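You operate a simulated robot arm through the tools that you are given. There is no shell and no other tool. Be economical: measure what you need, move in short steps, check, and stop when the job is done.

You are at the controls of a simulated two-armed robot. One attempt, no reset.

JOB
Stow the orange strap in the transit case and lock it again.
Fine: in the foam seat marked STRAP.

Only the result counts: the job must be done as asked and must still hold three seconds after the hand-in. Knocking over, shifting, dropping, spilling or breaking anything else fails it.

ROBOT AND FRAMES
Two 7-joint arms with fingered hands on one trunk, on a base that drives. Base frame: it is fixed to the floor where the robot stands at the start and does not move with it; the origin is under the middle of the robot, x ahead of it, y to its left, z up. Units: mm, rad, N and s.
The left shoulder is at the start at [72, 154, 959], the right one opposite. With the tool pointing down near the work surface each hand reaches from about 460 to 880 mm from the robot's upright axis, wherever it stands, measured 20 degrees to its own side. Places, roughly: black case lid [900, -200, 800]; black strap [1000, 2250, 1750]; blue latch [700, 0, 700]; case door latch [700, -500, 400]; case strap [800, -200, 700]; foam seat marked strap [900, -500, 700]; gold latch [700, -400, 700]. Payload 4 kg a hand.
Tool frame (each hand has its own): the origin (TCP) lies between the finger pads and is the grasp point; the fingertips stand 30 mm ahead of it; z points along the fingers, y is the line along which they close. Largest opening 104 mm; the body of the gripper starts 35 mm behind the TCP. The gripper is a hand of 3 fingers: y runs from the thumb to the fingers, the wrist lies at [-15, -104, -178] in the tool frame, and closing takes about 1.5 s.
Orientation is that of the tool frame in the base frame, as a unit quaternion [x, y, z, w]. With the fingers straight down and the wrist toward the robot, the tool's x, y and z point along [0, 1, 0], [1, 0, 0] and [0, 0, -1] of the base frame.

CONTROLS
- The arms move only by the tool nudge_tool. It takes "left_steps", "right_steps" or both (then of equal length, played together; a hand with none holds still); each is a list of rows, each a list of 2 entries, a list of its own where there are three numbers: the turn, a rotation vector about the base's x, y, z in rad, then the shift along the base's x, y, z in mm. In form: [[[wx, wy, wz], [tx, ty, tz]], ...]. A call has 1 to 8 rows; each row shifts and turns the commanded pose from where the row before left it. "left_jaw" and "right_jaw" are, for a hand that has rows, the opening, from 0 (shut) to 1 (fully open), set as the call begins (left out, the last holds). Rows are played at 5 a second. More than 50 mm and 0.15 rad between two rows, or a gripper value outside its range, and nothing of the call is played. A pose out of reach is approached as far as the arm can. The call stops where the force on the tool passes 90 N (or 10 N more than at its start, if that is more) or the arm is blocked; 0.2 s more then pass. Each finger travels about 153 mm/s and halts on what it meets, pressing with about 30 N; the grip force reading is that of the motor and also rises with nothing between the fingers. The clock runs only during rows and for 0.2 s after the last one: add rows that do not move to give the fingers time. The reply holds the time, the measured pose of the TCP, the force on the tool along the base axes, the opening and the grip force, in the units named above and with some noise, with the torque about the TCP (base axes, N m) and any sound that the robot's microphone picked up.
- Cameras (640 x 400 px; columns grow to the right, rows downward): "scene" is now at [127.5, -20.8, 1218.5]; the picture's right is [-0.21, -0.98, -0.00], its down [-0.25, 0.05, -0.97] and it looks along [0.94, -0.20, -0.26] (base axes); focal length 214 px, centre (320, 200). "left" rides on the left gripper at [-64, -94, -117] in its tool frame; the picture's right is [-0.72, -0.33, 0.61], its down [0.64, -0.65, 0.40] and it looks along [0.27, 0.68, 0.68] (tool axes); focal length 238 px, centre (320, 200). "right" rides on the right gripper at [64, -94, -117] in its tool frame; the picture's right is [-0.72, 0.33, -0.61], its down [-0.64, -0.65, 0.40] and it looks along [-0.27, 0.68, 0.68] (tool axes); focal length 238 px, centre (320, 200). There is no depth. A picture from a camera that has moved, and an enlarged one, comes with that camera's place and axes in the base frame and with its lens. The place of the scene camera against the robot may be out by one fixed shift of up to 25 mm in any direction.
- camera(camera): a new picture of that camera. No time passes.
- slide_trunk(by): slides the trunk up (or, below 0, down) by that many mm; the arms and the scene camera ride with it, the base frame stays. It gives what a move gives, with no picture.
- drive_base(legs): drives the robot by 1 to 6 legs, each [ahead, left, turn to the left] in mm, mm and rad, along the robot's own axes; the way and the turn of a leg run together, so that a leg with both is an arc; at most 1500 mm and 3.142 rad a leg. The arms and the cameras ride along, it lands a little off, and it stops where it bumps. It gives what a move gives.
- curl_fingers(index, middle, thumb_bend, thumb_turn, hand): sets how far each is bent, from 0 (flat) to 100 (curled in); at 30 the hand is open as for a grip, at 70 the pads meet at the TCP. One left out holds its place. A second passes; each finger stops where it meets its share of the squeeze, and holds until it gets a number again. A gripper value or a shape takes the hand back. It gives what a move gives, with no picture; readings hold the bend of each and the force on the fingers (four entries, about 0 where the hand has none), thumb and palm. thumb_turn goes from beside the hand (0) to across from the fingers (100), as for a grip.
- grasp_type(shape, hand): the hand has 3 fingers and takes this shape, open, in about a second: jaw (thumb against the fingers, like two jaws); tri (thumb and two fingers); tip (a fingertip pinch); poke (one finger out to press); point (the index stretched); flat (the hand flat); cup (the hand cupped); fist (a fist). The gripper value then closes the fingers along that shape, each until it touches; the sizes above hold for jaw. It gives what a move gives, with no picture.
- aim_head(pan, tilt): turns the head with the scene camera to pan (to the left, within 1.501 rad either way) and tilt (down, from -0.506 to 1.204), counted from straight ahead of the robot. It gives what a move gives.
- inspect(camera, box): a new picture of the part [left, top, right, bottom] of that camera's present view, enlarged. No time passes.
- sign_off(): hands the job in; it is judged then, once.

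Go step by step. Nothing tells you exact positions but the pictures and the camera data: compare them with the known pose of the tool, close in by small moves and look again before you grip or let go. The budget is 120 turns and 88 pictures, counting those below and the enlarged ones. Unless the task says otherwise, let go and move clear before handing in, and close with one line.

The tools are called after "Call:" by a JSON object that holds its "fn" and its "kwargs". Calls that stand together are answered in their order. nudge_tool: Moves the arms, as the interface text tells. Its arguments: {"type":"object","properties":{"left_steps":{"type":"array","items":{"type":"array"}},"left_jaw":{"type":"number"},"right_steps":{"type":"array","items":{"type":"array"}},"right_jaw":{"type":"number"}},"required":[]} The other tools are called the same way: slide_trunk (by) slides the trunk up or down; grasp_type (shape, hand) gives the hand a shape; curl_fingers (index, middle, thumb_bend, thumb_turn, hand) moves the fingers one by one; drive_base (legs) drives the base; aim_head (pan, tilt) turns the head that bears the scene camera; camera (camera) takes a picture; inspect (camera, box) takes an enlarged picture of a part of a camera's view; sign_off () hands the job in.

At the start:

```text
time: 0.0
left_position: [559.5, 59.8, 1281.1]
left_orientation: [0.708, 0.707, -0.001, -0.001]
left_wrist_force: [0.5, -0.5, -0.2]
left_ft_torque: [0.0, 0.01, -0.03]
left_width: 103.6
left_grip_force: 0.1
left_shape: jaw
left_bend: [30.0, 30.0, 30.0, 98.0]
left_finger forces: [0.0, 0.1, 0.0, 0.1, 0.0, 0.0]
right_position: [481.9, -311.1, 1289.0]
right_orientation: [0.707, 0.707, -0.001, -0.001]
right_wrist_force: [-0.2, 0.1, 0.3]
right_ft_torque: [-0.01, 0.03, -0.02]
right_width: 103.6
right_grip_force: 0.1
right_shape: jaw
right_bend: [30.0, 30.0, 30.0, 98.0]
right_finger forces: [0.0, 0.1, 0.0, 0.0, 0.1, 0.0]
trunk travel left (down, up): [-375.0, 565.0]
robot x, y, heading: [-0.9, -1.4, 0.003]
head pan, tilt: [-0.213, 0.257]
```

scene: 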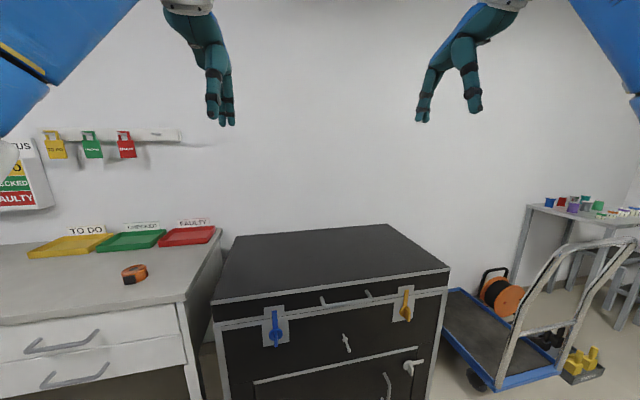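
right: 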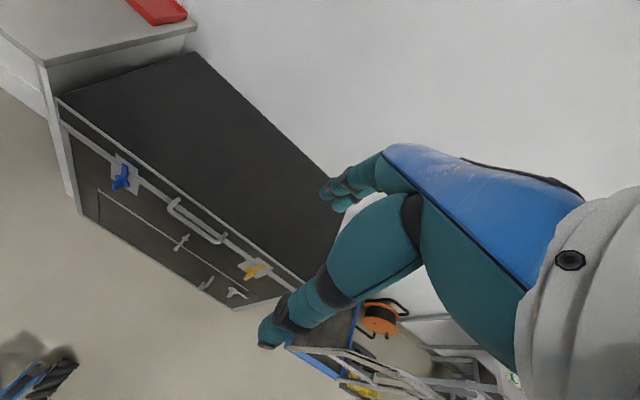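
left: 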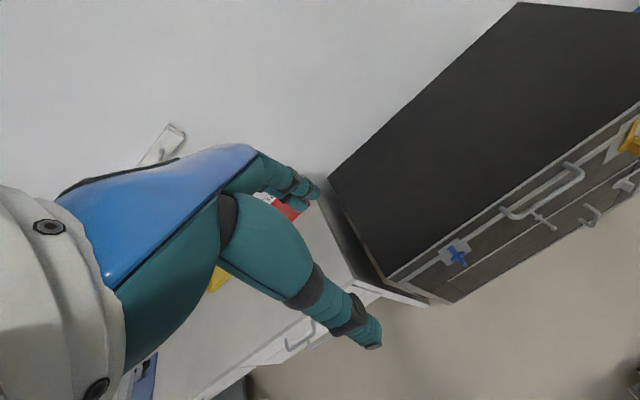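

I see the black case ahead with a blue and a gold latch, and an orange coil on the bench to the left that is probably the strap. I'll enlarge the details first.

Call:
{"fn": "inspect", "kwargs": {"camera": "scene", "box": [200, 220, 460, 400]}}

Call:
{"fn": "inspect", "kwargs": {"camera": "scene", "box": [0, 120, 240, 300]}}

Call:
{"fn": "aim_head", "kwargs": {"pan": -0.2, "tilt": 0.7}}

Call:
{"fn": "camera", "kwargs": {"camera": "scene"}}

```text
2.22 times, centred on (330, 310) of scene
camera zoom: at [127.5, -20.8, 1218.5], right [-0.21, -0.98, 0.0], down [-0.25, 0.05, -0.97], along [0.94, -0.2, -0.26], focal length 477 px, centre (298, -44)
```

zoom: 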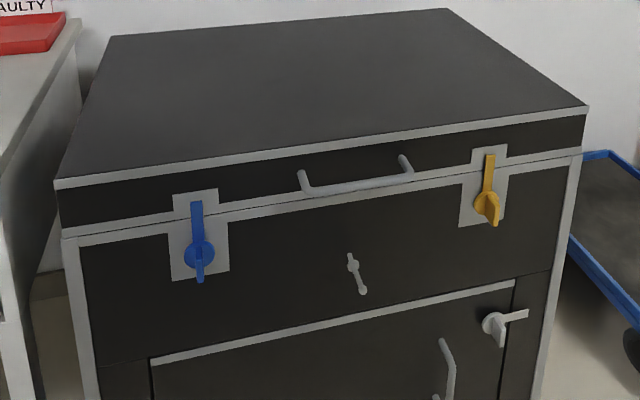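

```text
2.22 times, centred on (120, 210) of scene
camera zoom: at [127.5, -20.8, 1218.5], right [-0.21, -0.98, 0.0], down [-0.25, 0.05, -0.97], along [0.94, -0.2, -0.26], focal length 477 px, centre (764, 178)
```

zoom: 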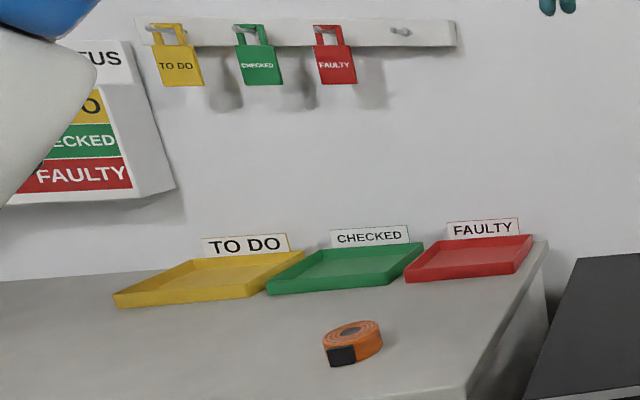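

```text
time: 0.9
left_position: [558.6, 59.0, 1282.4]
left_orientation: [0.707, 0.707, 0.0, 0.0]
left_wrist_force: [-0.1, 0.0, -0.1]
left_ft_torque: [-0.03, -0.02, 0.01]
left_width: 103.7
left_grip_force: 0.0
left_shape: jaw
left_bend: [30.0, 30.0, 30.0, 98.0]
left_finger forces: [0.1, 0.0, 0.0, 0.0, 0.0, 0.0]
right_position: [479.1, -311.3, 1290.3]
right_orientation: [0.707, 0.707, 0.001, 0.0]
right_wrist_force: [0.2, 0.2, 0.5]
right_ft_torque: [0.0, 0.0, 0.01]
right_width: 103.6
right_grip_force: 0.1
right_shape: jaw
right_bend: [30.0, 30.0, 30.0, 98.0]
right_finger forces: [0.0, 0.0, 0.0, 0.0, 0.1, 0.0]
trunk travel left (down, up): [-375.0, 565.0]
robot x, y, heading: [2.5, -0.0, -0.001]
head pan, tilt: [-0.201, 0.7]
```

```text
82 pictures are left
camera scene: at [119.2, -17.9, 1178.4], right [-0.2, -0.98, 0.0], down [-0.63, 0.13, -0.76], along [0.75, -0.15, -0.65], focal length 214 px, centre (320, 200)
```

scene: 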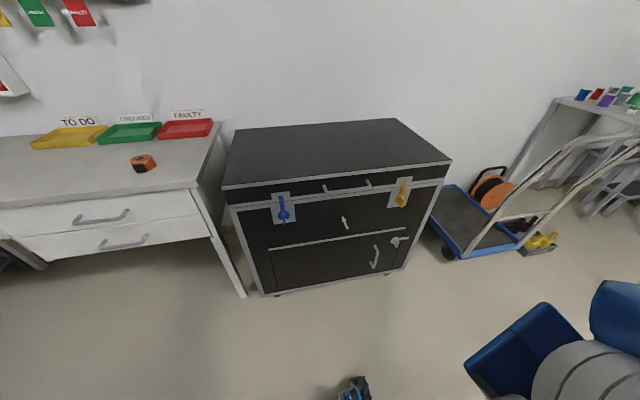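

The case is aligned with the base axes. From triangulation, the blue latch is near [680,-1,680], the gold latch near [680,-433,687], and the lid's front-left corner near [698,174,784]. Next I'll look at the small part in the middle of the front and at the latches.

Call:
{"fn": "inspect", "kwargs": {"camera": "left", "box": [420, 100, 640, 290]}}

Call:
{"fn": "inspect", "kwargs": {"camera": "scene", "box": [260, 160, 420, 280]}}

```text
2.11 times, centred on (530, 195) of left
camera zoom: at [464.4, -4.2, 1398.1], right [-0.33, -0.72, -0.61], down [-0.65, 0.64, -0.4], along [0.68, 0.27, -0.68], focal length 502 px, centre (-122, 210)
```

zoom: 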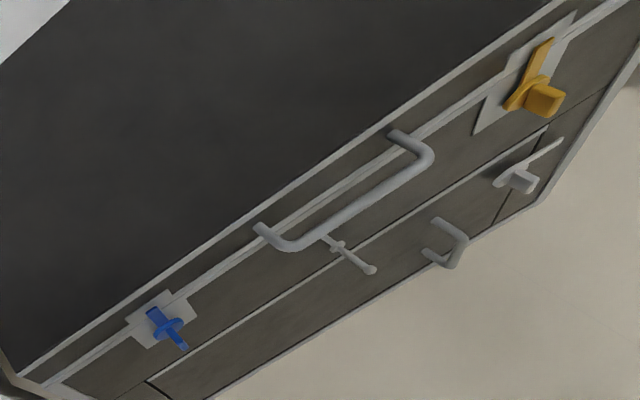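

```text
3.33 times, centred on (340, 220) of scene
camera zoom: at [119.2, -17.9, 1178.4], right [-0.2, -0.98, 0.0], down [-0.63, 0.13, -0.76], along [0.75, -0.15, -0.65], focal length 715 px, centre (253, 133)
```

zoom: 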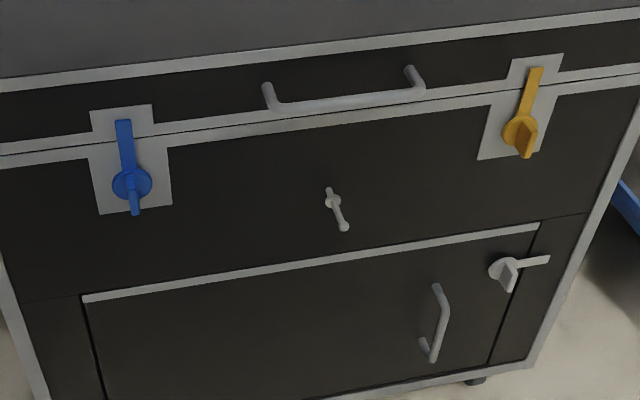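

The latches look like quarter-turn knobs whose blades bridge the lid seam. I'll bring both hands down to face the latches, fingers forward and closing sideways, and stop short of contact.

Call:
{"fn": "nudge_tool", "kwargs": {"left_steps": [[[0.08637, -0.08637, -0.08637], [0, -4.3, -42.3]], [[0.08637, -0.08637, -0.08637], [0, -4.3, -42.3]], [[0.08637, -0.08637, -0.08637], [0, -4.3, -42.3]], [[0.08637, -0.08637, -0.08637], [0, -4.3, -42.3]], [[0.08637, -0.08637, -0.08637], [0, -4.3, -42.3]], [[0.08637, -0.08637, -0.08637], [0, -4.3, -42.3]], [[0.08637, -0.08637, -0.08637], [0, -4.3, -42.3]]], "right_steps": [[[-0.08637, -0.08637, 0.08637], [5.8, -8.7, -42.9]], [[-0.08637, -0.08637, 0.08637], [5.8, -8.7, -42.9]], [[-0.08637, -0.08637, 0.08637], [5.8, -8.7, -42.9]], [[-0.08637, -0.08637, 0.08637], [5.8, -8.7, -42.9]], [[-0.08637, -0.08637, 0.08637], [5.8, -8.7, -42.9]], [[-0.08637, -0.08637, 0.08637], [5.8, -8.7, -42.9]], [[-0.08637, -0.08637, 0.08637], [5.8, -8.7, -42.9]]]}}

Call:
{"fn": "nudge_tool", "kwargs": {"left_steps": [[[0.08637, -0.08637, -0.08637], [0, -4.3, -42.3]], [[0.08637, -0.08637, -0.08637], [0, -4.3, -42.3]], [[0.08637, -0.08637, -0.08637], [0, -4.3, -42.3]], [[0.08637, -0.08637, -0.08637], [0, -4.3, -42.3]], [[0.08637, -0.08637, -0.08637], [0, -4.3, -42.3]], [[0.08637, -0.08637, -0.08637], [0, -4.3, -42.3]], [[0.08637, -0.08637, -0.08637], [0, -4.3, -42.3]]], "right_steps": [[[-0.08637, -0.08637, 0.08637], [5.8, -8.7, -42.9]], [[-0.08637, -0.08637, 0.08637], [5.8, -8.7, -42.9]], [[-0.08637, -0.08637, 0.08637], [5.8, -8.7, -42.9]], [[-0.08637, -0.08637, 0.08637], [5.8, -8.7, -42.9]], [[-0.08637, -0.08637, 0.08637], [5.8, -8.7, -42.9]], [[-0.08637, -0.08637, 0.08637], [5.8, -8.7, -42.9]], [[-0.08637, -0.08637, 0.08637], [5.8, -8.7, -42.9]]]}}

Call:
{"fn": "camera", "kwargs": {"camera": "left"}}

Call:
{"fn": "camera", "kwargs": {"camera": "right"}}

Call:
{"fn": "camera", "kwargs": {"camera": "scene"}}

```text
time: 2.5
left_position: [558.5, 31.7, 985.7]
left_orientation: [0.817, 0.408, 0.408, -0.001]
left_wrist_force: [1.2, -0.9, -0.4]
left_ft_torque: [0.0, 0.0, 0.02]
left_width: 103.7
left_grip_force: 0.0
left_shape: jaw
left_bend: [30.0, 30.0, 30.0, 98.0]
left_finger forces: [0.0, 0.0, 0.0, 0.0, 0.1, 0.0]
right_position: [526.1, -359.5, 993.7]
right_orientation: [0.407, 0.818, 0.001, 0.407]
right_wrist_force: [0.7, 0.2, 0.4]
right_ft_torque: [0.02, 0.05, 0.0]
right_width: 103.6
right_grip_force: 0.1
right_shape: jaw
right_bend: [30.0, 30.0, 30.0, 98.0]
right_finger forces: [0.0, 0.1, 0.0, 0.1, 0.0, 0.0]
right hand out of reach, approached as far as the arm can: row 5, 6
trunk travel left (down, up): [-375.0, 565.0]
robot x, y, heading: [-1.7, -0.9, -0.001]
head pan, tilt: [-0.201, 0.7]
```

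```text
time: 4.1
left_position: [558.2, -0.4, 689.0]
left_orientation: [0.707, -0.002, 0.707, -0.001]
left_wrist_force: [-0.2, -0.2, 0.9]
left_ft_torque: [0.01, -0.01, -0.01]
left_width: 103.7
left_grip_force: 0.0
left_shape: jaw
left_bend: [30.0, 30.0, 30.0, 98.0]
left_finger forces: [0.0, 0.0, 0.0, 0.0, 0.0, 0.0]
right_position: [576.9, -430.5, 972.7]
right_orientation: [0.12, 0.777, 0.023, 0.617]
right_wrist_force: [0.2, -0.8, 0.1]
right_ft_torque: [-0.01, -0.03, 0.0]
right_width: 104.0
right_grip_force: 0.1
right_shape: jaw
right_bend: [30.0, 30.0, 30.0, 98.0]
right_finger forces: [0.0, 0.1, 0.1, 0.1, 0.0, 0.0]
right hand out of reach, approached as far as the arm can: row 2, 3, 4, 5, 6, 7
trunk travel left (down, up): [-375.0, 565.0]
robot x, y, heading: [-1.4, -2.3, 0.002]
head pan, tilt: [-0.201, 0.7]
```

```text
79 pictures are left
camera left: at [442.6, 93.9, 624.8], right [0.61, 0.33, -0.72], down [0.41, 0.65, 0.64], along [0.68, -0.69, 0.27], focal length 238 px, centre (320, 200)
```

left: 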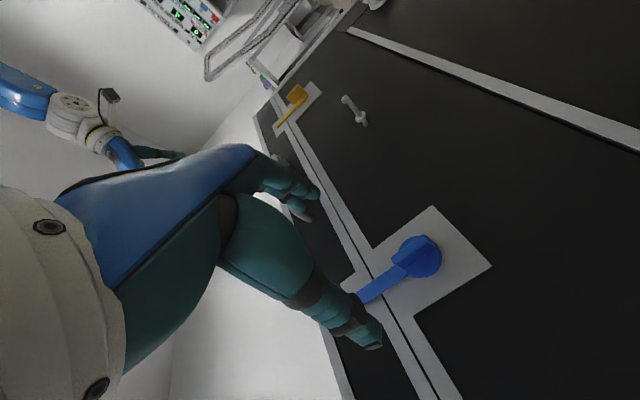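

```text
78 pictures are left
camera right: at [437.3, -496.8, 922.4], right [-0.39, 0.23, 0.89], down [0.42, -0.82, 0.39], along [0.82, 0.53, 0.22], focal length 238 px, centre (320, 200)
```

right: 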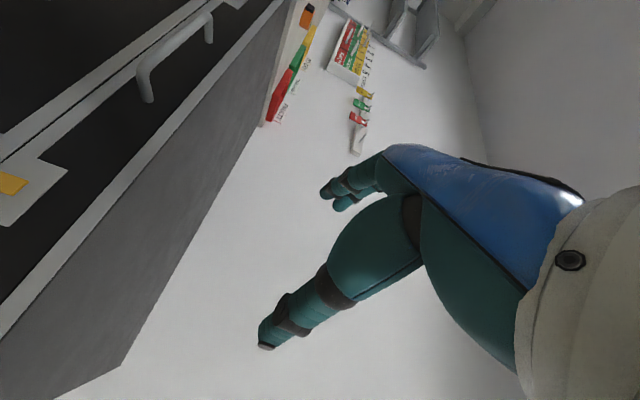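

```text
77 pictures are left
camera scene: at [118.9, -19.0, 1178.4], right [-0.2, -0.98, 0.0], down [-0.63, 0.13, -0.76], along [0.75, -0.15, -0.65], focal length 214 px, centre (320, 200)
```

scene: 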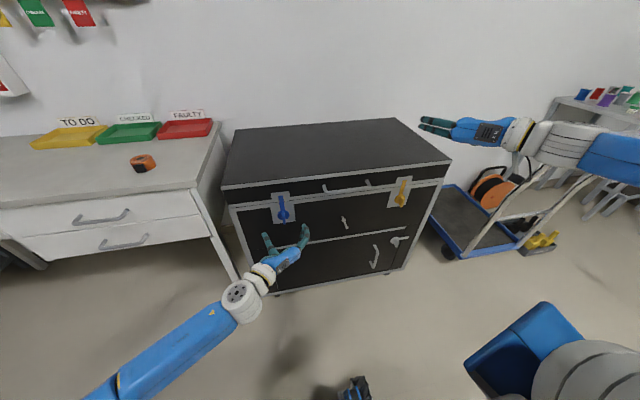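

The left hand faces the blue latch; the right arm couldn't take its mirrored pose. I'll zoom in on the blue latch to find its grip wing.

Call:
{"fn": "inspect", "kwargs": {"camera": "left", "box": [320, 190, 500, 360]}}

Call:
{"fn": "inspect", "kwargs": {"camera": "scene", "box": [250, 170, 330, 270]}}

```text
2.35 times, centred on (410, 275) of left
camera zoom: at [442.6, 93.9, 624.8], right [0.61, 0.33, -0.72], down [0.41, 0.65, 0.64], along [0.68, -0.69, 0.27], focal length 561 px, centre (108, 24)
```

zoom: 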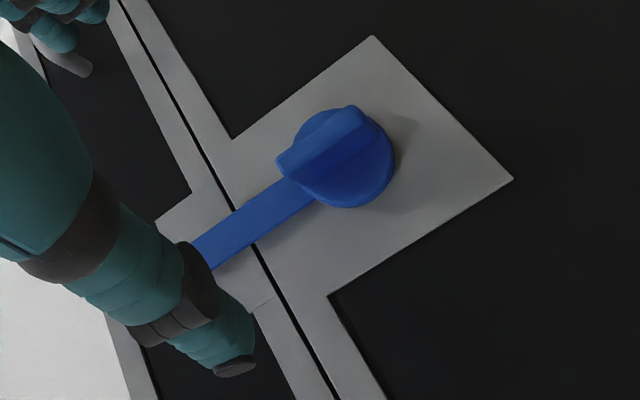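

```text
4.00 times, centred on (290, 220) of scene
camera zoom: at [118.9, -19.0, 1178.4], right [-0.2, -0.98, 0.0], down [-0.63, 0.13, -0.76], along [0.75, -0.15, -0.65], focal length 858 px, centre (440, 120)
```

zoom: 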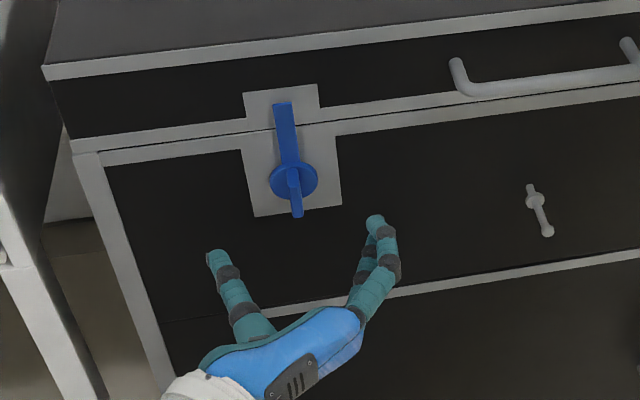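

The blue pivot is at about [690,0,654], with a vertical wing across its disc. I'll advance the open left hand around the wing and close on it.

Call:
{"fn": "nudge_tool", "kwargs": {"left_steps": [[[0, 0, 0], [24, 0, -17]], [[0, 0, 0], [24, 0, -18]], [[0, 0, 0], [24, 0, 0]], [[0, 0, 0], [22, 0, 0]]]}}

Call:
{"fn": "camera", "kwargs": {"camera": "left"}}

```text
time: 5.1
left_position: [652.0, 1.5, 654.2]
left_orientation: [0.708, -0.001, 0.706, 0.0]
left_wrist_force: [0.2, -1.0, 0.1]
left_ft_torque: [0.01, -0.04, 0.01]
left_width: 103.9
left_grip_force: 0.1
left_shape: jaw
left_bend: [30.0, 30.0, 30.0, 98.0]
left_finger forces: [0.0, 0.0, 0.0, 0.0, 0.0, 0.1]
right_position: [578.1, -431.8, 971.1]
right_orientation: [0.121, 0.778, 0.023, 0.617]
right_wrist_force: [-0.8, 0.1, -0.4]
right_ft_torque: [-0.01, 0.02, -0.01]
right_width: 104.1
right_grip_force: 0.0
right_shape: jaw
right_bend: [30.0, 30.0, 30.0, 98.0]
right_finger forces: [0.1, 0.0, 0.0, 0.0, 0.0, 0.0]
trunk travel left (down, up): [-375.0, 565.0]
robot x, y, heading: [-1.7, 0.7, 0.0]
head pan, tilt: [-0.201, 0.7]
```

```text
74 pictures are left
camera left: at [535.9, 94.7, 589.2], right [0.61, 0.33, -0.72], down [0.41, 0.65, 0.64], along [0.68, -0.68, 0.27], focal length 238 px, centre (320, 200)
```

left: 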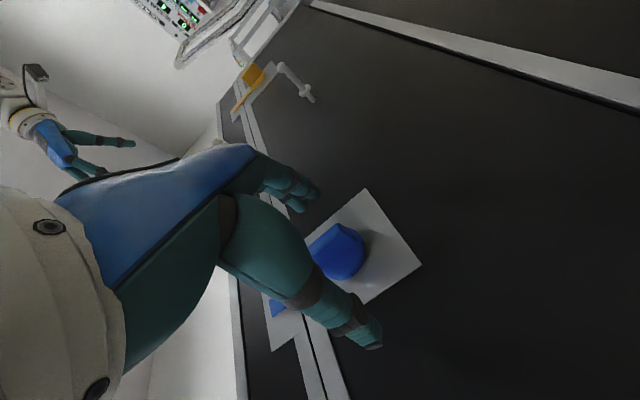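

Call:
{"fn": "nudge_tool", "kwargs": {"left_steps": [[[0, 0, 0], [0, 0, 2]], [[0, 0, 0], [0, 0, 0]], [[0, 0, 0], [0, 0, 0]], [[0, 0, 0], [0, 0, 0]], [[0, 0, 0], [0, 0, 0]], [[0, 0, 0], [0, 0, 0]], [[0, 0, 0], [0, 0, 0]], [[0, 0, 0], [0, 0, 0]]], "left_jaw": 0}}

Call:
{"fn": "camera", "kwargs": {"camera": "left"}}

```text
time: 6.9
left_position: [651.9, 0.8, 657.7]
left_orientation: [0.707, -0.002, 0.707, 0.0]
left_wrist_force: [4.2, -0.6, 0.0]
left_ft_torque: [-0.04, -0.04, -0.04]
left_width: 5.0
left_grip_force: 30.3
left_shape: jaw
left_bend: [71.0, 66.0, 72.0, 100.0]
left_finger forces: [18.3, 9.0, 0.0, 0.1, 25.9, 0.0]
right_position: [578.3, -430.5, 971.6]
right_orientation: [0.121, 0.778, 0.023, 0.616]
right_wrist_force: [0.6, -1.2, 0.4]
right_ft_torque: [-0.03, -0.02, -0.02]
right_width: 104.2
right_grip_force: 0.0
right_shape: jaw
right_bend: [30.0, 30.0, 30.0, 98.0]
right_finger forces: [0.1, 0.0, 0.0, 0.0, 0.0, 0.0]
trunk travel left (down, up): [-375.0, 565.0]
robot x, y, heading: [2.6, -1.9, -0.002]
head pan, tilt: [-0.201, 0.7]
```

```text
73 pictures are left
camera left: at [535.7, 94.6, 591.7], right [0.61, 0.33, -0.72], down [0.41, 0.65, 0.64], along [0.68, -0.69, 0.27], focal length 238 px, centre (320, 200)
```

left: 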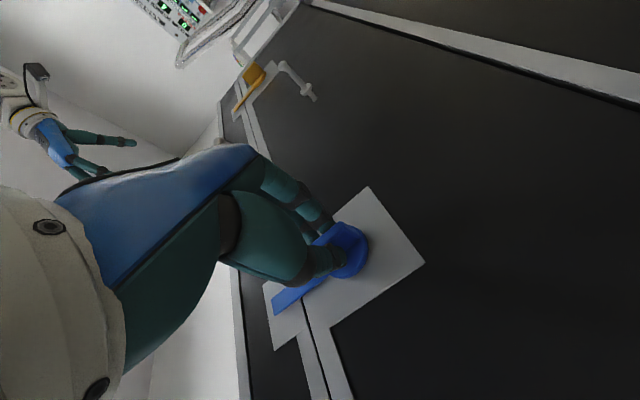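

The wing is between the fingers. I'll try turning it a little about -x and watch the torque.

Call:
{"fn": "nudge_tool", "kwargs": {"left_steps": [[[-0.1, 0, 0], [0, 0, 0]], [[-0.1, 0, 0], [0, 0, 0]], [[-0.1, 0, 0], [0, 0, 0]]]}}

Call:
{"fn": "camera", "kwargs": {"camera": "left"}}

```text
time: 7.7
left_position: [652.0, 2.0, 654.8]
left_orientation: [0.7, 0.105, 0.698, 0.105]
left_wrist_force: [4.4, -1.3, -2.1]
left_ft_torque: [0.07, 0.02, -0.06]
left_width: 4.9
left_grip_force: 29.9
left_shape: jaw
left_bend: [71.0, 65.0, 71.0, 100.0]
left_finger forces: [17.7, 10.7, 0.0, 0.0, 27.4, 0.1]
right_position: [577.8, -430.3, 972.4]
right_orientation: [0.12, 0.778, 0.022, 0.617]
right_wrist_force: [-0.4, -0.2, 0.3]
right_ft_torque: [-0.02, -0.02, 0.0]
right_width: 104.1
right_grip_force: 0.0
right_shape: jaw
right_bend: [30.0, 30.0, 30.0, 98.0]
right_finger forces: [0.0, 0.0, 0.1, 0.0, 0.0, 0.0]
trunk travel left (down, up): [-375.0, 565.0]
robot x, y, heading: [-1.3, -2.9, 0.0]
head pan, tilt: [-0.201, 0.7]
```

```text
72 pictures are left
camera left: at [535.5, 71.6, 566.1], right [0.61, 0.1, -0.78], down [0.41, 0.81, 0.42], along [0.68, -0.57, 0.46], focal length 238 px, centre (320, 200)
```

left: 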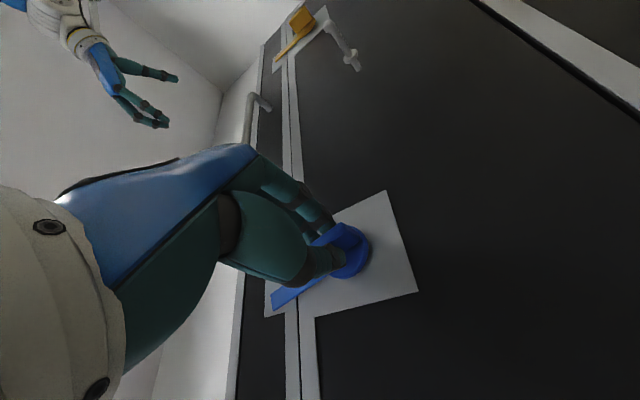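

The blade turns with the hand at low torque, so I'll continue to a quarter turn.

Call:
{"fn": "nudge_tool", "kwargs": {"left_steps": [[[-0.14, 0, 0], [0, 0, 0]], [[-0.14, 0, 0], [0, 0, 0]], [[-0.14, 0, 0], [0, 0, 0]], [[-0.14, 0, 0], [0, 0, 0]], [[-0.14, 0, 0], [0, 0, 0]], [[-0.14, 0, 0], [0, 0, 0]], [[-0.14, 0, 0], [0, 0, 0]], [[-0.14, 0, 0], [0, 0, 0]]]}}

Call:
{"fn": "nudge_tool", "kwargs": {"left_steps": [[[-0.08, 0, 0], [0, 0, 0]], [[-0.07, 0, 0], [0, 0, 0]]]}}

Call:
{"fn": "camera", "kwargs": {"camera": "left"}}

Call:
{"fn": "camera", "kwargs": {"camera": "scene"}}

```text
time: 9.7
left_position: [659.3, 66.5, 631.7]
left_orientation: [0.555, 0.437, 0.575, 0.412]
left_wrist_force: [-0.4, 0.4, 0.6]
left_ft_torque: [0.01, 0.03, 0.02]
left_width: 4.7
left_grip_force: 29.6
left_shape: jaw
left_bend: [71.0, 73.0, 82.0, 100.0]
left_finger forces: [0.0, 0.0, 0.0, 0.0, 0.0, 0.0]
right_position: [577.3, -432.1, 971.8]
right_orientation: [0.12, 0.777, 0.024, 0.617]
right_wrist_force: [0.1, -0.8, 0.3]
right_ft_torque: [0.03, 0.03, 0.04]
right_width: 104.3
right_grip_force: 0.1
right_shape: jaw
right_bend: [30.0, 30.0, 30.0, 98.0]
right_finger forces: [0.1, 0.1, 0.1, 0.0, 0.0, 0.0]
trunk travel left (down, up): [-375.0, 565.0]
robot x, y, heading: [-2.5, 1.6, 0.0]
head pan, tilt: [-0.201, 0.7]
stopped in row 8 (left hand): the arm was blocked; the commanded pose is now the measured one
```

```text
time: 10.3
left_position: [660.3, 81.9, 625.0]
left_orientation: [0.526, 0.477, 0.546, 0.444]
left_wrist_force: [0.3, 0.0, 0.5]
left_ft_torque: [-0.02, 0.01, -0.01]
left_width: 4.9
left_grip_force: 30.4
left_shape: jaw
left_bend: [71.0, 73.0, 82.0, 100.0]
left_finger forces: [0.0, 0.0, 0.0, 0.0, 0.1, 0.0]
right_position: [577.6, -429.6, 972.4]
right_orientation: [0.119, 0.778, 0.024, 0.617]
right_wrist_force: [-0.1, -1.2, -0.3]
right_ft_torque: [-0.01, 0.01, 0.01]
right_width: 104.0
right_grip_force: 0.0
right_shape: jaw
right_bend: [30.0, 30.0, 30.0, 98.0]
right_finger forces: [0.0, 0.0, 0.0, 0.0, 0.1, 0.0]
trunk travel left (down, up): [-375.0, 565.0]
robot x, y, heading: [-5.9, 3.4, 0.006]
head pan, tilt: [-0.201, 0.7]
```

```text
71 pictures are left
camera left: at [544.9, 26.9, 522.4], right [0.64, -0.63, -0.44], down [0.36, 0.75, -0.55], along [0.68, 0.2, 0.71], focal length 238 px, centre (320, 200)
```

left: 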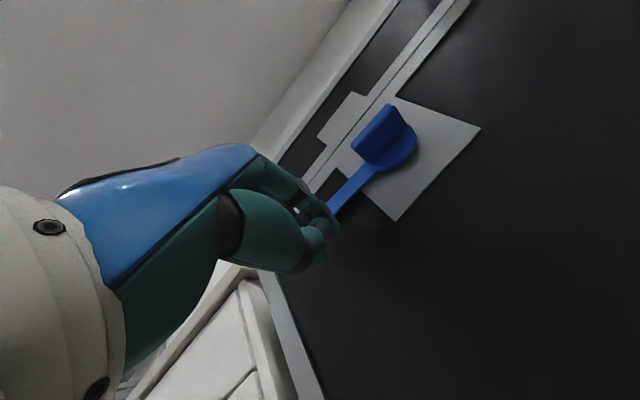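

```text
70 pictures are left
camera scene: at [118.9, -17.7, 1178.4], right [-0.2, -0.98, 0.0], down [-0.63, 0.13, -0.76], along [0.75, -0.15, -0.65], focal length 214 px, centre (320, 200)
```

scene: 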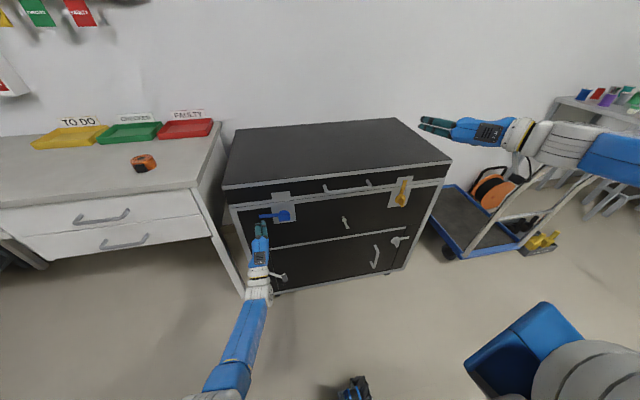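

The blue latch is now horizontal, so it's open; the fingers slipped off at the end. I'll back the left hand away and roll the right hand toward the orientation that worked for the left.

Call:
{"fn": "nudge_tool", "kwargs": {"left_steps": [[[0, 0, 0], [-30, 10, -10]], [[0, 0, 0], [-40, 10, 0]], [[0, 0, 0], [-40, 10, 0]], [[0, 0, 0], [-20, 10, 0]]], "right_steps": [[[0.147, -0.01, -0.015], [-10, 0, 0]], [[0.147, -0.01, -0.015], [-10, 0, 0]], [[0.147, -0.01, -0.015], [-10, 0, 0]], [[0.147, -0.01, -0.015], [-10, 0, 0]]]}}

```text
time: 11.3
left_position: [528.1, 107.4, 622.2]
left_orientation: [0.52, 0.482, 0.538, 0.455]
left_wrist_force: [0.3, -0.3, 0.2]
left_ft_torque: [0.0, -0.03, 0.03]
left_width: 4.8
left_grip_force: 30.5
left_shape: jaw
left_bend: [71.0, 73.0, 82.0, 100.0]
left_finger forces: [0.0, 0.1, 0.0, 0.1, 0.0, 0.0]
right_position: [531.4, -431.4, 978.9]
right_orientation: [0.315, 0.722, 0.233, 0.571]
right_wrist_force: [-0.5, 0.5, -0.1]
right_ft_torque: [0.01, 0.01, -0.01]
right_width: 104.0
right_grip_force: 0.1
right_shape: jaw
right_bend: [30.0, 30.0, 30.0, 98.0]
right_finger forces: [0.0, 0.0, 0.1, 0.0, 0.0, 0.0]
right hand out of reach, approached as far as the arm can: row 3, 4
trunk travel left (down, up): [-375.0, 565.0]
robot x, y, heading: [-0.4, -0.5, 0.001]
head pan, tilt: [-0.201, 0.7]
```

Call:
{"fn": "nudge_tool", "kwargs": {"right_steps": [[[0.147, -0.01, -0.015], [-15, 5, -10]], [[0.147, -0.01, -0.015], [-15, 5, -20]], [[0.147, -0.01, -0.015], [-10, 0, -20]], [[0.147, -0.01, -0.015], [0, 0, -20]], [[0.147, -0.01, -0.015], [0, 0, -20]], [[0.147, -0.01, -0.015], [0, 0, -20]]]}}

```text
time: 12.7
left_position: [529.2, 107.5, 623.0]
left_orientation: [0.521, 0.482, 0.538, 0.456]
left_wrist_force: [0.0, -0.1, -0.2]
left_ft_torque: [-0.02, 0.01, 0.02]
left_width: 4.6
left_grip_force: 29.9
left_shape: jaw
left_bend: [71.0, 73.0, 82.0, 100.0]
left_finger forces: [0.0, 0.1, 0.0, 0.0, 0.1, 0.0]
right_position: [450.5, -518.3, 939.8]
right_orientation: [0.553, 0.523, 0.501, 0.412]
right_wrist_force: [0.4, -0.6, 0.2]
right_ft_torque: [0.05, -0.01, -0.01]
right_width: 104.0
right_grip_force: 0.2
right_shape: jaw
right_bend: [30.0, 30.0, 30.0, 98.0]
right_finger forces: [0.0, 0.1, 0.0, 0.0, 0.1, 0.0]
right hand out of reach, approached as far as the arm can: row 1, 2, 3, 4, 5, 6
trunk travel left (down, up): [-375.0, 565.0]
robot x, y, heading: [1.4, -1.6, 0.003]
head pan, tilt: [-0.201, 0.7]
```

Call:
{"fn": "nudge_tool", "kwargs": {"right_steps": [[[0.1, 0, 0], [0, 20, -40]], [[0.1, 0, 0], [0, 20, -40]], [[0.1, 0, 0], [10, 20, -40]], [[0, 0, 0], [10, 20, -40]], [[0, 0, 0], [20, 0, -40]], [[0, 0, 0], [20, 0, -20]]]}}

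Call:
{"fn": "camera", "kwargs": {"camera": "scene"}}

```text
time: 14.1
left_position: [529.4, 107.0, 622.1]
left_orientation: [0.522, 0.481, 0.538, 0.455]
left_wrist_force: [-0.6, -0.3, -0.5]
left_ft_torque: [0.01, 0.03, 0.01]
left_width: 4.7
left_grip_force: 30.0
left_shape: jaw
left_bend: [71.0, 73.0, 82.0, 100.0]
left_finger forces: [0.1, 0.0, 0.1, 0.0, 0.0, 0.0]
right_position: [435.2, -518.9, 925.5]
right_orientation: [0.569, 0.503, 0.52, 0.391]
right_wrist_force: [0.1, 0.2, -0.9]
right_ft_torque: [0.02, -0.02, -0.02]
right_width: 104.1
right_grip_force: 0.1
right_shape: jaw
right_bend: [30.0, 30.0, 30.0, 98.0]
right_finger forces: [0.1, 0.0, 0.0, 0.0, 0.0, 0.1]
right hand out of reach, approached as far as the arm can: row 1, 2, 3, 4, 5, 6
trunk travel left (down, up): [-375.0, 565.0]
robot x, y, heading: [0.7, -1.9, 0.004]
head pan, tilt: [-0.201, 0.7]
```

```text
69 pictures are left
camera scene: at [117.7, -17.6, 1178.5], right [-0.2, -0.98, 0.0], down [-0.63, 0.13, -0.76], along [0.75, -0.15, -0.65], focal length 214 px, centre (320, 200)
```

scene: 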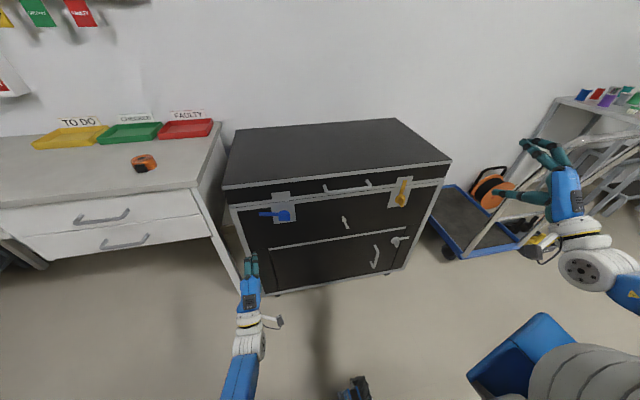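

The right arm is stuck at a joint limit. I'll take it back toward its starting posture.

Call:
{"fn": "nudge_tool", "kwargs": {"right_steps": [[[-0.02, 0.14, 0.01], [4, 20, 36]], [[-0.02, 0.14, 0.01], [4, 20, 36]], [[-0.02, 0.14, 0.01], [4, 20, 36]], [[-0.02, 0.14, 0.01], [4, 20, 36]], [[-0.02, 0.14, 0.01], [4, 20, 36]], [[-0.02, 0.14, 0.01], [4, 20, 36]], [[-0.02, 0.14, 0.01], [4, 20, 36]], [[-0.02, 0.14, 0.01], [4, 20, 36]]]}}

```text
time: 15.9
left_position: [531.3, 104.8, 619.9]
left_orientation: [0.523, 0.482, 0.537, 0.454]
left_wrist_force: [0.7, 0.4, -0.4]
left_ft_torque: [0.02, -0.03, 0.03]
left_width: 4.5
left_grip_force: 29.8
left_shape: jaw
left_bend: [71.0, 73.0, 82.0, 100.0]
left_finger forces: [0.1, 0.0, 0.0, 0.0, 0.0, 0.0]
right_position: [469.9, -366.1, 1207.6]
right_orientation: [0.709, 0.691, 0.113, 0.087]
right_wrist_force: [0.2, 1.3, -0.4]
right_ft_torque: [0.0, 0.03, -0.03]
right_width: 104.3
right_grip_force: 0.0
right_shape: jaw
right_bend: [30.0, 30.0, 30.0, 98.0]
right_finger forces: [0.1, 0.1, 0.0, 0.0, 0.0, 0.0]
right hand out of reach, approached as far as the arm can: row 1, 4
trunk travel left (down, up): [-375.0, 565.0]
robot x, y, heading: [-1.3, 0.8, -0.002]
head pan, tilt: [-0.201, 0.7]
```

The right hand is nearly back. The gold latch is too far sideways for that wrist pose, so I'll drive sideways and repeat the left-hand move on it. I'll prepare the left hand at the same time.

Call:
{"fn": "nudge_tool", "kwargs": {"left_steps": [[[0.147, 0, 0], [0, -13, 4]], [[0.147, 0, 0], [0, -13, 4]], [[0.147, 0, 0], [0, -13, 4]], [[0.147, 0, 0], [0, -13, 4]], [[0.147, 0, 0], [0, -13, 4]], [[0.147, 0, 0], [0, -13, 4]], [[0.147, 0, 0], [0, -13, 4]], [[0.147, 0, 0], [0, -13, 4]]], "right_steps": [[[-0.02, 0.14, 0.01], [4, 20, 30]], [[-0.02, 0.12, 0.01], [4, 20, 30]], [[0, 0, 0], [0, 0, 0]], [[0, 0, 0], [0, 0, 0]], [[0, 0, 0], [0, 0, 0]], [[0, 0, 0], [0, 0, 0]], [[0, 0, 0], [0, 0, 0]], [[0, 0, 0], [0, 0, 0]]], "left_jaw": 1}}

Call:
{"fn": "drive_base", "kwargs": {"legs": [[0, -432, 0]]}}

Call:
{"fn": "camera", "kwargs": {"camera": "scene"}}

Call:
{"fn": "camera", "kwargs": {"camera": "left"}}

```text
time: 17.7
left_position: [528.7, 3.0, 653.1]
left_orientation: [0.687, 0.1, 0.715, 0.089]
left_wrist_force: [0.0, 0.3, -1.0]
left_ft_torque: [0.01, -0.01, 0.02]
left_width: 103.7
left_grip_force: 0.2
left_shape: jaw
left_bend: [30.0, 30.0, 30.0, 98.0]
left_finger forces: [0.0, 0.0, 0.0, 0.0, 0.0, 0.0]
right_position: [474.7, -324.1, 1269.7]
right_orientation: [0.707, 0.708, 0.008, 0.009]
right_wrist_force: [-0.9, -0.1, -0.9]
right_ft_torque: [0.0, 0.0, -0.03]
right_width: 104.1
right_grip_force: 0.0
right_shape: jaw
right_bend: [30.0, 30.0, 30.0, 98.0]
right_finger forces: [0.0, 0.1, 0.0, 0.0, 0.1, 0.0]
trunk travel left (down, up): [-375.0, 565.0]
robot x, y, heading: [2.4, 4.0, 0.003]
head pan, tilt: [-0.201, 0.7]
```

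```text
time: 20.3
left_position: [527.4, -428.5, 654.0]
left_orientation: [0.687, 0.101, 0.714, 0.092]
left_wrist_force: [1.1, -0.1, 0.5]
left_ft_torque: [-0.03, 0.01, 0.04]
left_width: 103.5
left_grip_force: 0.1
left_shape: jaw
left_bend: [30.0, 30.0, 30.0, 98.0]
left_finger forces: [0.0, 0.0, 0.1, 0.0, 0.0, 0.0]
right_position: [471.4, -754.6, 1270.2]
right_orientation: [0.708, 0.706, 0.007, 0.01]
right_wrist_force: [0.0, 0.0, -0.4]
right_ft_torque: [0.0, 0.0, -0.02]
right_width: 103.8
right_grip_force: 0.1
right_shape: jaw
right_bend: [30.0, 30.0, 30.0, 98.0]
right_finger forces: [0.0, 0.1, 0.0, 0.0, 0.1, 0.0]
trunk travel left (down, up): [-375.0, 565.0]
robot x, y, heading: [-1.8, -430.4, 0.001]
head pan, tilt: [-0.201, 0.7]
```

```text
68 pictures are left
camera scene: at [118.0, -444.5, 1178.5], right [-0.2, -0.98, 0.0], down [-0.63, 0.13, -0.76], along [0.75, -0.16, -0.64], focal length 214 px, centre (320, 200)
```

scene: 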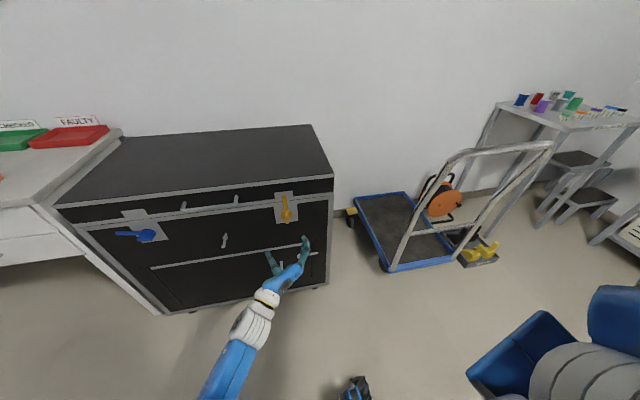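

```text
67 pictures are left
camera left: at [413.7, -358.0, 561.7], right [0.64, 0.13, -0.76], down [0.37, 0.81, 0.45], along [0.67, -0.57, 0.47], focal length 238 px, centre (320, 200)
```

left: 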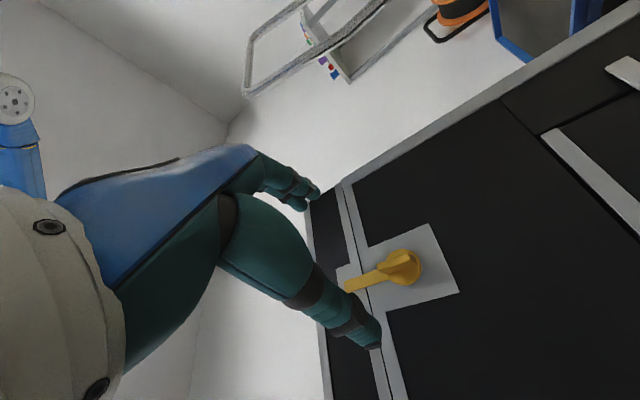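

Call:
{"fn": "inspect", "kwargs": {"camera": "left", "box": [320, 210, 480, 330]}}

Call:
{"fn": "inspect", "kwargs": {"camera": "scene", "box": [240, 170, 340, 240]}}

```text
3.33 times, centred on (400, 270) of left
camera zoom: at [413.7, -358.0, 561.7], right [0.64, 0.13, -0.76], down [0.37, 0.81, 0.45], along [0.67, -0.57, 0.47], focal length 794 px, centre (53, -33)
```

zoom: 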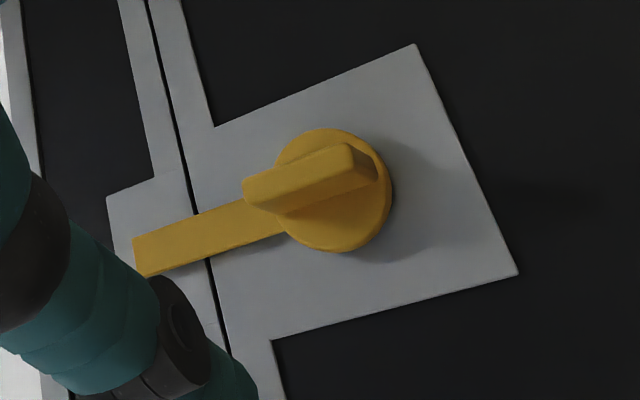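

```text
5.71 times, centred on (290, 205) of scene
camera zoom: at [118.0, -444.5, 1178.5], right [-0.2, -0.98, 0.0], down [-0.63, 0.13, -0.76], along [0.75, -0.16, -0.64], focal length 1226 px, centre (491, 171)
```

zoom: 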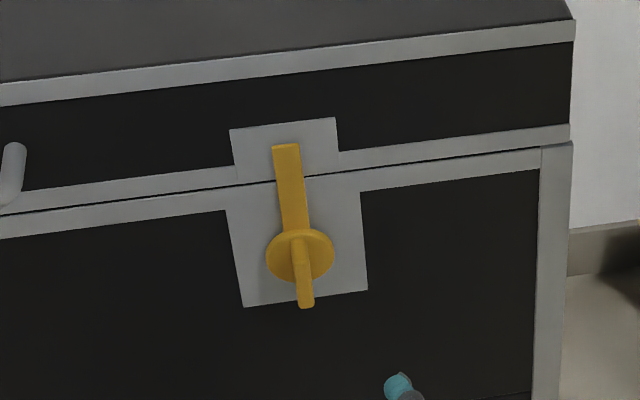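

The gold latch is the same type, with its pivot near [688,-439,652]. I'll square up the roll, advance, and grip slightly deeper than I did on blue.

Call:
{"fn": "nudge_tool", "kwargs": {"left_steps": [[[0.14, 0, 0], [20, -5, 0]], [[0.13, 0, 0], [25, -5, 0]], [[0, 0, 0], [30, 0, 0]], [[0, 0, 0], [30, 0, 0]], [[0, 0, 0], [26, 0, 0]]]}}

Call:
{"fn": "camera", "kwargs": {"camera": "left"}}

```text
time: 21.5
left_position: [659.5, -439.4, 652.9]
left_orientation: [0.692, 0.003, 0.722, -0.002]
left_wrist_force: [0.2, 0.6, -0.1]
left_ft_torque: [-0.03, -0.03, -0.01]
left_width: 103.5
left_grip_force: 0.1
left_shape: jaw
left_bend: [30.0, 30.0, 30.0, 98.0]
left_finger forces: [0.0, 0.0, 0.0, 0.0, 0.1, 0.0]
right_position: [472.9, -757.4, 1268.3]
right_orientation: [0.708, 0.706, 0.008, 0.009]
right_wrist_force: [-0.2, -0.8, -0.2]
right_ft_torque: [0.0, 0.06, 0.0]
right_width: 104.0
right_grip_force: 0.1
right_shape: jaw
right_bend: [30.0, 30.0, 30.0, 98.0]
right_finger forces: [0.0, 0.0, 0.0, 0.0, 0.0, 0.0]
trunk travel left (down, up): [-375.0, 565.0]
robot x, y, heading: [-0.5, -432.2, 0.003]
head pan, tilt: [-0.201, 0.7]
```

```text
64 pictures are left
camera left: at [545.0, -346.8, 584.0], right [0.64, 0.33, -0.69], down [0.37, 0.66, 0.66], along [0.67, -0.68, 0.3], focal length 238 px, centre (320, 200)
```

left: 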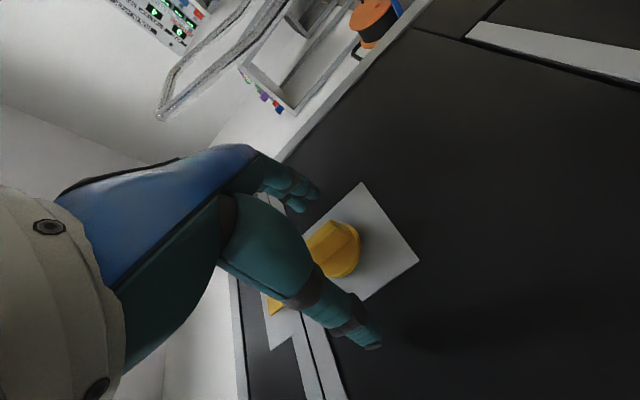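

Call:
{"fn": "nudge_tool", "kwargs": {"left_steps": [[[0, 0, 0], [0, 0, 0]], [[0, 0, 0], [0, 0, 0]], [[0, 0, 0], [0, 0, 0]], [[0, 0, 0], [0, 0, 0]], [[0, 0, 0], [0, 0, 0]], [[0, 0, 0], [0, 0, 0]], [[0, 0, 0], [0, 0, 0]], [[0, 0, 0], [0, 0, 0]]], "left_jaw": 0}}

Call:
{"fn": "nudge_tool", "kwargs": {"left_steps": [[[-0.1, 0, 0], [0, 0, 0]], [[-0.1, 0, 0], [0, 0, 0]], [[-0.1, 0, 0], [0, 0, 0]], [[-0.1, 0, 0], [0, 0, 0]]]}}

Call:
{"fn": "camera", "kwargs": {"camera": "left"}}

```text
time: 23.3
left_position: [656.9, -440.9, 654.1]
left_orientation: [0.692, 0.002, 0.722, -0.002]
left_wrist_force: [-22.8, -3.5, -6.4]
left_ft_torque: [-0.06, 0.22, -0.44]
left_width: 22.8
left_grip_force: 29.7
left_shape: jaw
left_bend: [74.0, 56.0, 76.0, 100.0]
left_finger forces: [33.8, 13.5, 0.0, 0.1, 31.6, 0.0]
right_position: [468.9, -758.2, 1269.6]
right_orientation: [0.707, 0.707, 0.01, 0.01]
right_wrist_force: [0.3, -0.8, 0.1]
right_ft_torque: [0.02, -0.05, -0.01]
right_width: 103.8
right_grip_force: 0.1
right_shape: jaw
right_bend: [30.0, 30.0, 30.0, 98.0]
right_finger forces: [0.0, 0.0, 0.1, 0.0, 0.1, 0.0]
trunk travel left (down, up): [-375.0, 565.0]
robot x, y, heading: [-1.9, -429.1, -0.003]
head pan, tilt: [-0.201, 0.7]
```

```text
time: 24.3
left_position: [657.1, -443.0, 654.6]
left_orientation: [0.679, 0.146, 0.707, 0.137]
left_wrist_force: [-25.1, -6.1, -7.6]
left_ft_torque: [0.01, 0.08, -0.4]
left_width: 22.6
left_grip_force: 30.4
left_shape: jaw
left_bend: [74.0, 56.0, 76.0, 100.0]
left_finger forces: [28.6, 16.6, 0.0, 0.0, 32.9, 0.1]
right_position: [468.9, -760.1, 1269.5]
right_orientation: [0.708, 0.706, 0.009, 0.009]
right_wrist_force: [-0.3, 0.6, 0.1]
right_ft_torque: [-0.03, 0.02, -0.03]
right_width: 104.0
right_grip_force: 0.0
right_shape: jaw
right_bend: [30.0, 30.0, 30.0, 98.0]
right_finger forces: [0.1, 0.0, 0.0, 0.0, 0.0, 0.1]
trunk travel left (down, up): [-375.0, 565.0]
robot x, y, heading: [-1.2, -433.7, 0.0]
head pan, tilt: [-0.201, 0.7]
```

```text
63 pictures are left
camera left: at [543.0, -383.4, 553.8], right [0.64, 0.03, -0.77], down [0.37, 0.86, 0.35], along [0.67, -0.51, 0.54], focal length 238 px, centre (320, 200)
```

left: 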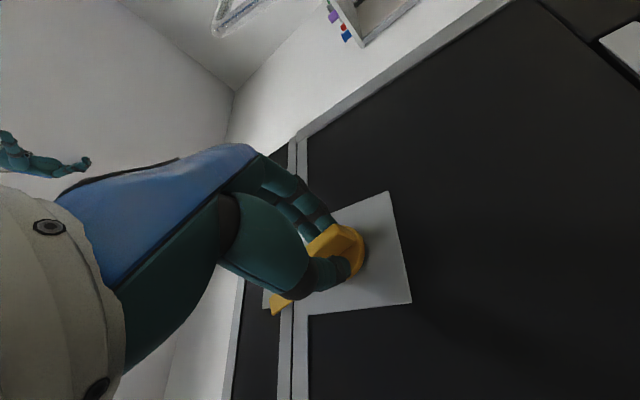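

Call:
{"fn": "nudge_tool", "kwargs": {"left_steps": [[[-0.14, 0, 0], [-1, 0, 0]], [[-0.14, 0, 0], [-1, 0, 0]], [[-0.14, 0, 0], [0, 0, 0]], [[-0.14, 0, 0], [0, 0, 0]], [[-0.14, 0, 0], [0, 0, 0]], [[-0.14, 0, 0], [0, 0, 0]], [[-0.14, 0, 0], [0, 0, 0]], [[-0.14, 0, 0], [0, 0, 0]]]}}

Call:
{"fn": "camera", "kwargs": {"camera": "left"}}

```text
time: 26.1
left_position: [668.8, -371.5, 635.0]
left_orientation: [0.525, 0.463, 0.575, 0.424]
left_wrist_force: [-18.8, -1.5, 3.6]
left_ft_torque: [-0.03, -0.27, -0.22]
left_width: 17.5
left_grip_force: 30.0
left_shape: jaw
left_bend: [75.0, 74.0, 85.0, 100.0]
left_finger forces: [37.6, 0.1, 0.1, 0.1, 0.1, 0.0]
right_position: [469.9, -755.3, 1268.6]
right_orientation: [0.708, 0.706, 0.008, 0.011]
right_wrist_force: [0.6, 0.0, 0.1]
right_ft_torque: [-0.02, 0.02, -0.01]
right_width: 103.9
right_grip_force: 0.1
right_shape: jaw
right_bend: [30.0, 30.0, 30.0, 98.0]
right_finger forces: [0.1, 0.0, 0.1, 0.0, 0.0, 0.0]
trunk travel left (down, up): [-375.0, 565.0]
robot x, y, heading: [3.3, -426.6, 0.0]
head pan, tilt: [-0.201, 0.7]
stopped in row 8 (left hand): the arm was blocked; the commanded pose is now the measured one
```

```text
62 pictures are left
camera left: at [557.8, -423.5, 526.5], right [0.67, -0.58, -0.46], down [0.35, 0.8, -0.49], along [0.65, 0.17, 0.74], focal length 238 px, centre (320, 200)
```

left: 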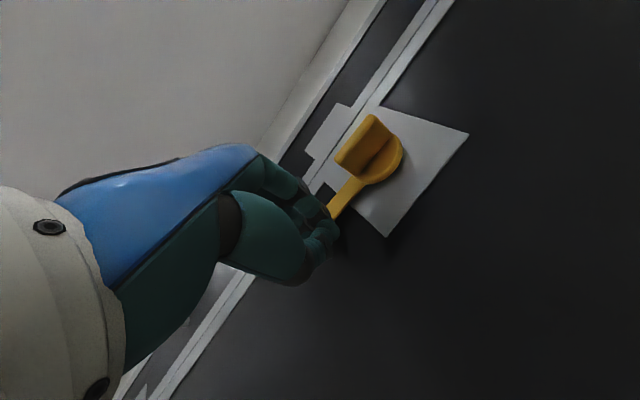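

The gold latch is horizontal as well. I'll back off, square the left hand with thumb below and fingers above, and move it in front of the lid handle at about [664,-225,740].

Call:
{"fn": "nudge_tool", "kwargs": {"left_steps": [[[0, 0, 0], [-40, 0, 0]], [[0, 0, 0], [-45, 0, 0]], [[-0.107, 0.005, -0.045], [0, 25, 20]], [[-0.107, 0.005, -0.045], [0, 30, 25]], [[0, 0, 0], [0, 30, 30]], [[0, 0, 0], [0, 30, 30]], [[0, 0, 0], [0, 30, 0]]]}}

Call:
{"fn": "nudge_tool", "kwargs": {"left_steps": [[[0, 0, 0], [0, 0, 0]], [[0, 0, 0], [0, 0, 0]], [[0, 0, 0], [0, 0, 0]], [[0, 0, 0], [0, 0, 0]]], "left_jaw": 1}}

Call:
{"fn": "camera", "kwargs": {"camera": "left"}}

Call:
{"fn": "camera", "kwargs": {"camera": "scene"}}

```text
time: 27.8
left_position: [584.4, -226.1, 737.8]
left_orientation: [0.502, 0.501, 0.496, 0.5]
left_wrist_force: [0.0, 0.3, -0.1]
left_ft_torque: [0.05, -0.01, -0.01]
left_width: 17.0
left_grip_force: 29.4
left_shape: jaw
left_bend: [74.0, 74.0, 84.0, 100.0]
left_finger forces: [0.1, 0.1, 0.0, 0.0, 0.0, 0.1]
right_position: [471.1, -754.9, 1269.9]
right_orientation: [0.707, 0.707, 0.007, 0.01]
right_wrist_force: [0.5, -0.8, 0.6]
right_ft_torque: [-0.04, -0.03, 0.04]
right_width: 104.0
right_grip_force: 0.0
right_shape: jaw
right_bend: [30.0, 30.0, 30.0, 98.0]
right_finger forces: [0.1, 0.1, 0.1, 0.0, 0.0, 0.0]
trunk travel left (down, up): [-375.0, 565.0]
robot x, y, heading: [1.0, -426.1, -0.004]
head pan, tilt: [-0.201, 0.7]
```

```text
time: 28.8
left_position: [584.2, -227.2, 738.1]
left_orientation: [0.502, 0.501, 0.498, 0.5]
left_wrist_force: [-1.1, -0.5, -0.1]
left_ft_torque: [0.02, 0.01, -0.03]
left_width: 103.4
left_grip_force: 0.0
left_shape: jaw
left_bend: [30.0, 30.0, 30.0, 98.0]
left_finger forces: [0.0, 0.0, 0.1, 0.1, 0.0, 0.0]
right_position: [471.4, -755.1, 1270.3]
right_orientation: [0.708, 0.706, 0.008, 0.01]
right_wrist_force: [-0.1, -0.1, 0.3]
right_ft_torque: [0.02, -0.03, 0.02]
right_width: 103.7
right_grip_force: 0.1
right_shape: jaw
right_bend: [30.0, 30.0, 30.0, 98.0]
right_finger forces: [0.1, 0.1, 0.0, 0.1, 0.0, 0.1]
trunk travel left (down, up): [-375.0, 565.0]
robot x, y, heading: [0.1, -428.5, -0.003]
head pan, tilt: [-0.201, 0.7]
```

```text
61 pictures are left
camera left: at [467.2, -290.1, 643.9], right [0.61, -0.72, -0.33], down [0.4, 0.64, -0.66], along [0.68, 0.27, 0.68], focal length 238 px, centre (320, 200)
```

left: 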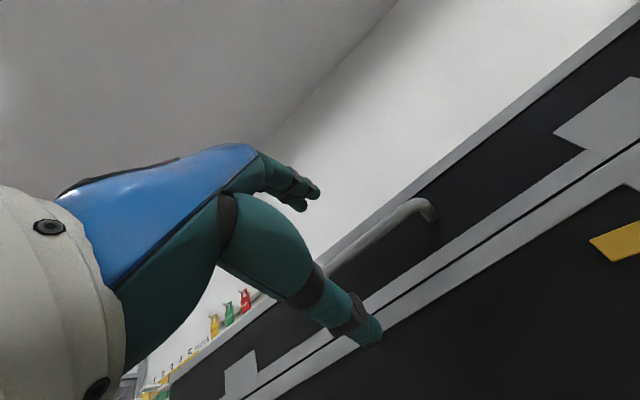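

```text
60 pictures are left
camera scene: at [118.2, -447.8, 1178.4], right [-0.2, -0.98, 0.0], down [-0.63, 0.13, -0.76], along [0.75, -0.15, -0.65], focal length 214 px, centre (320, 200)
```

scene: 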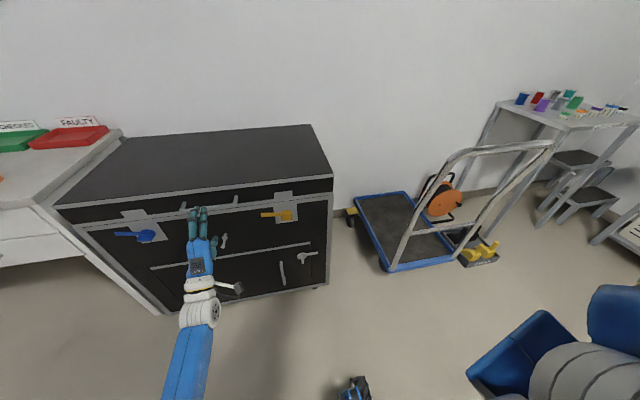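

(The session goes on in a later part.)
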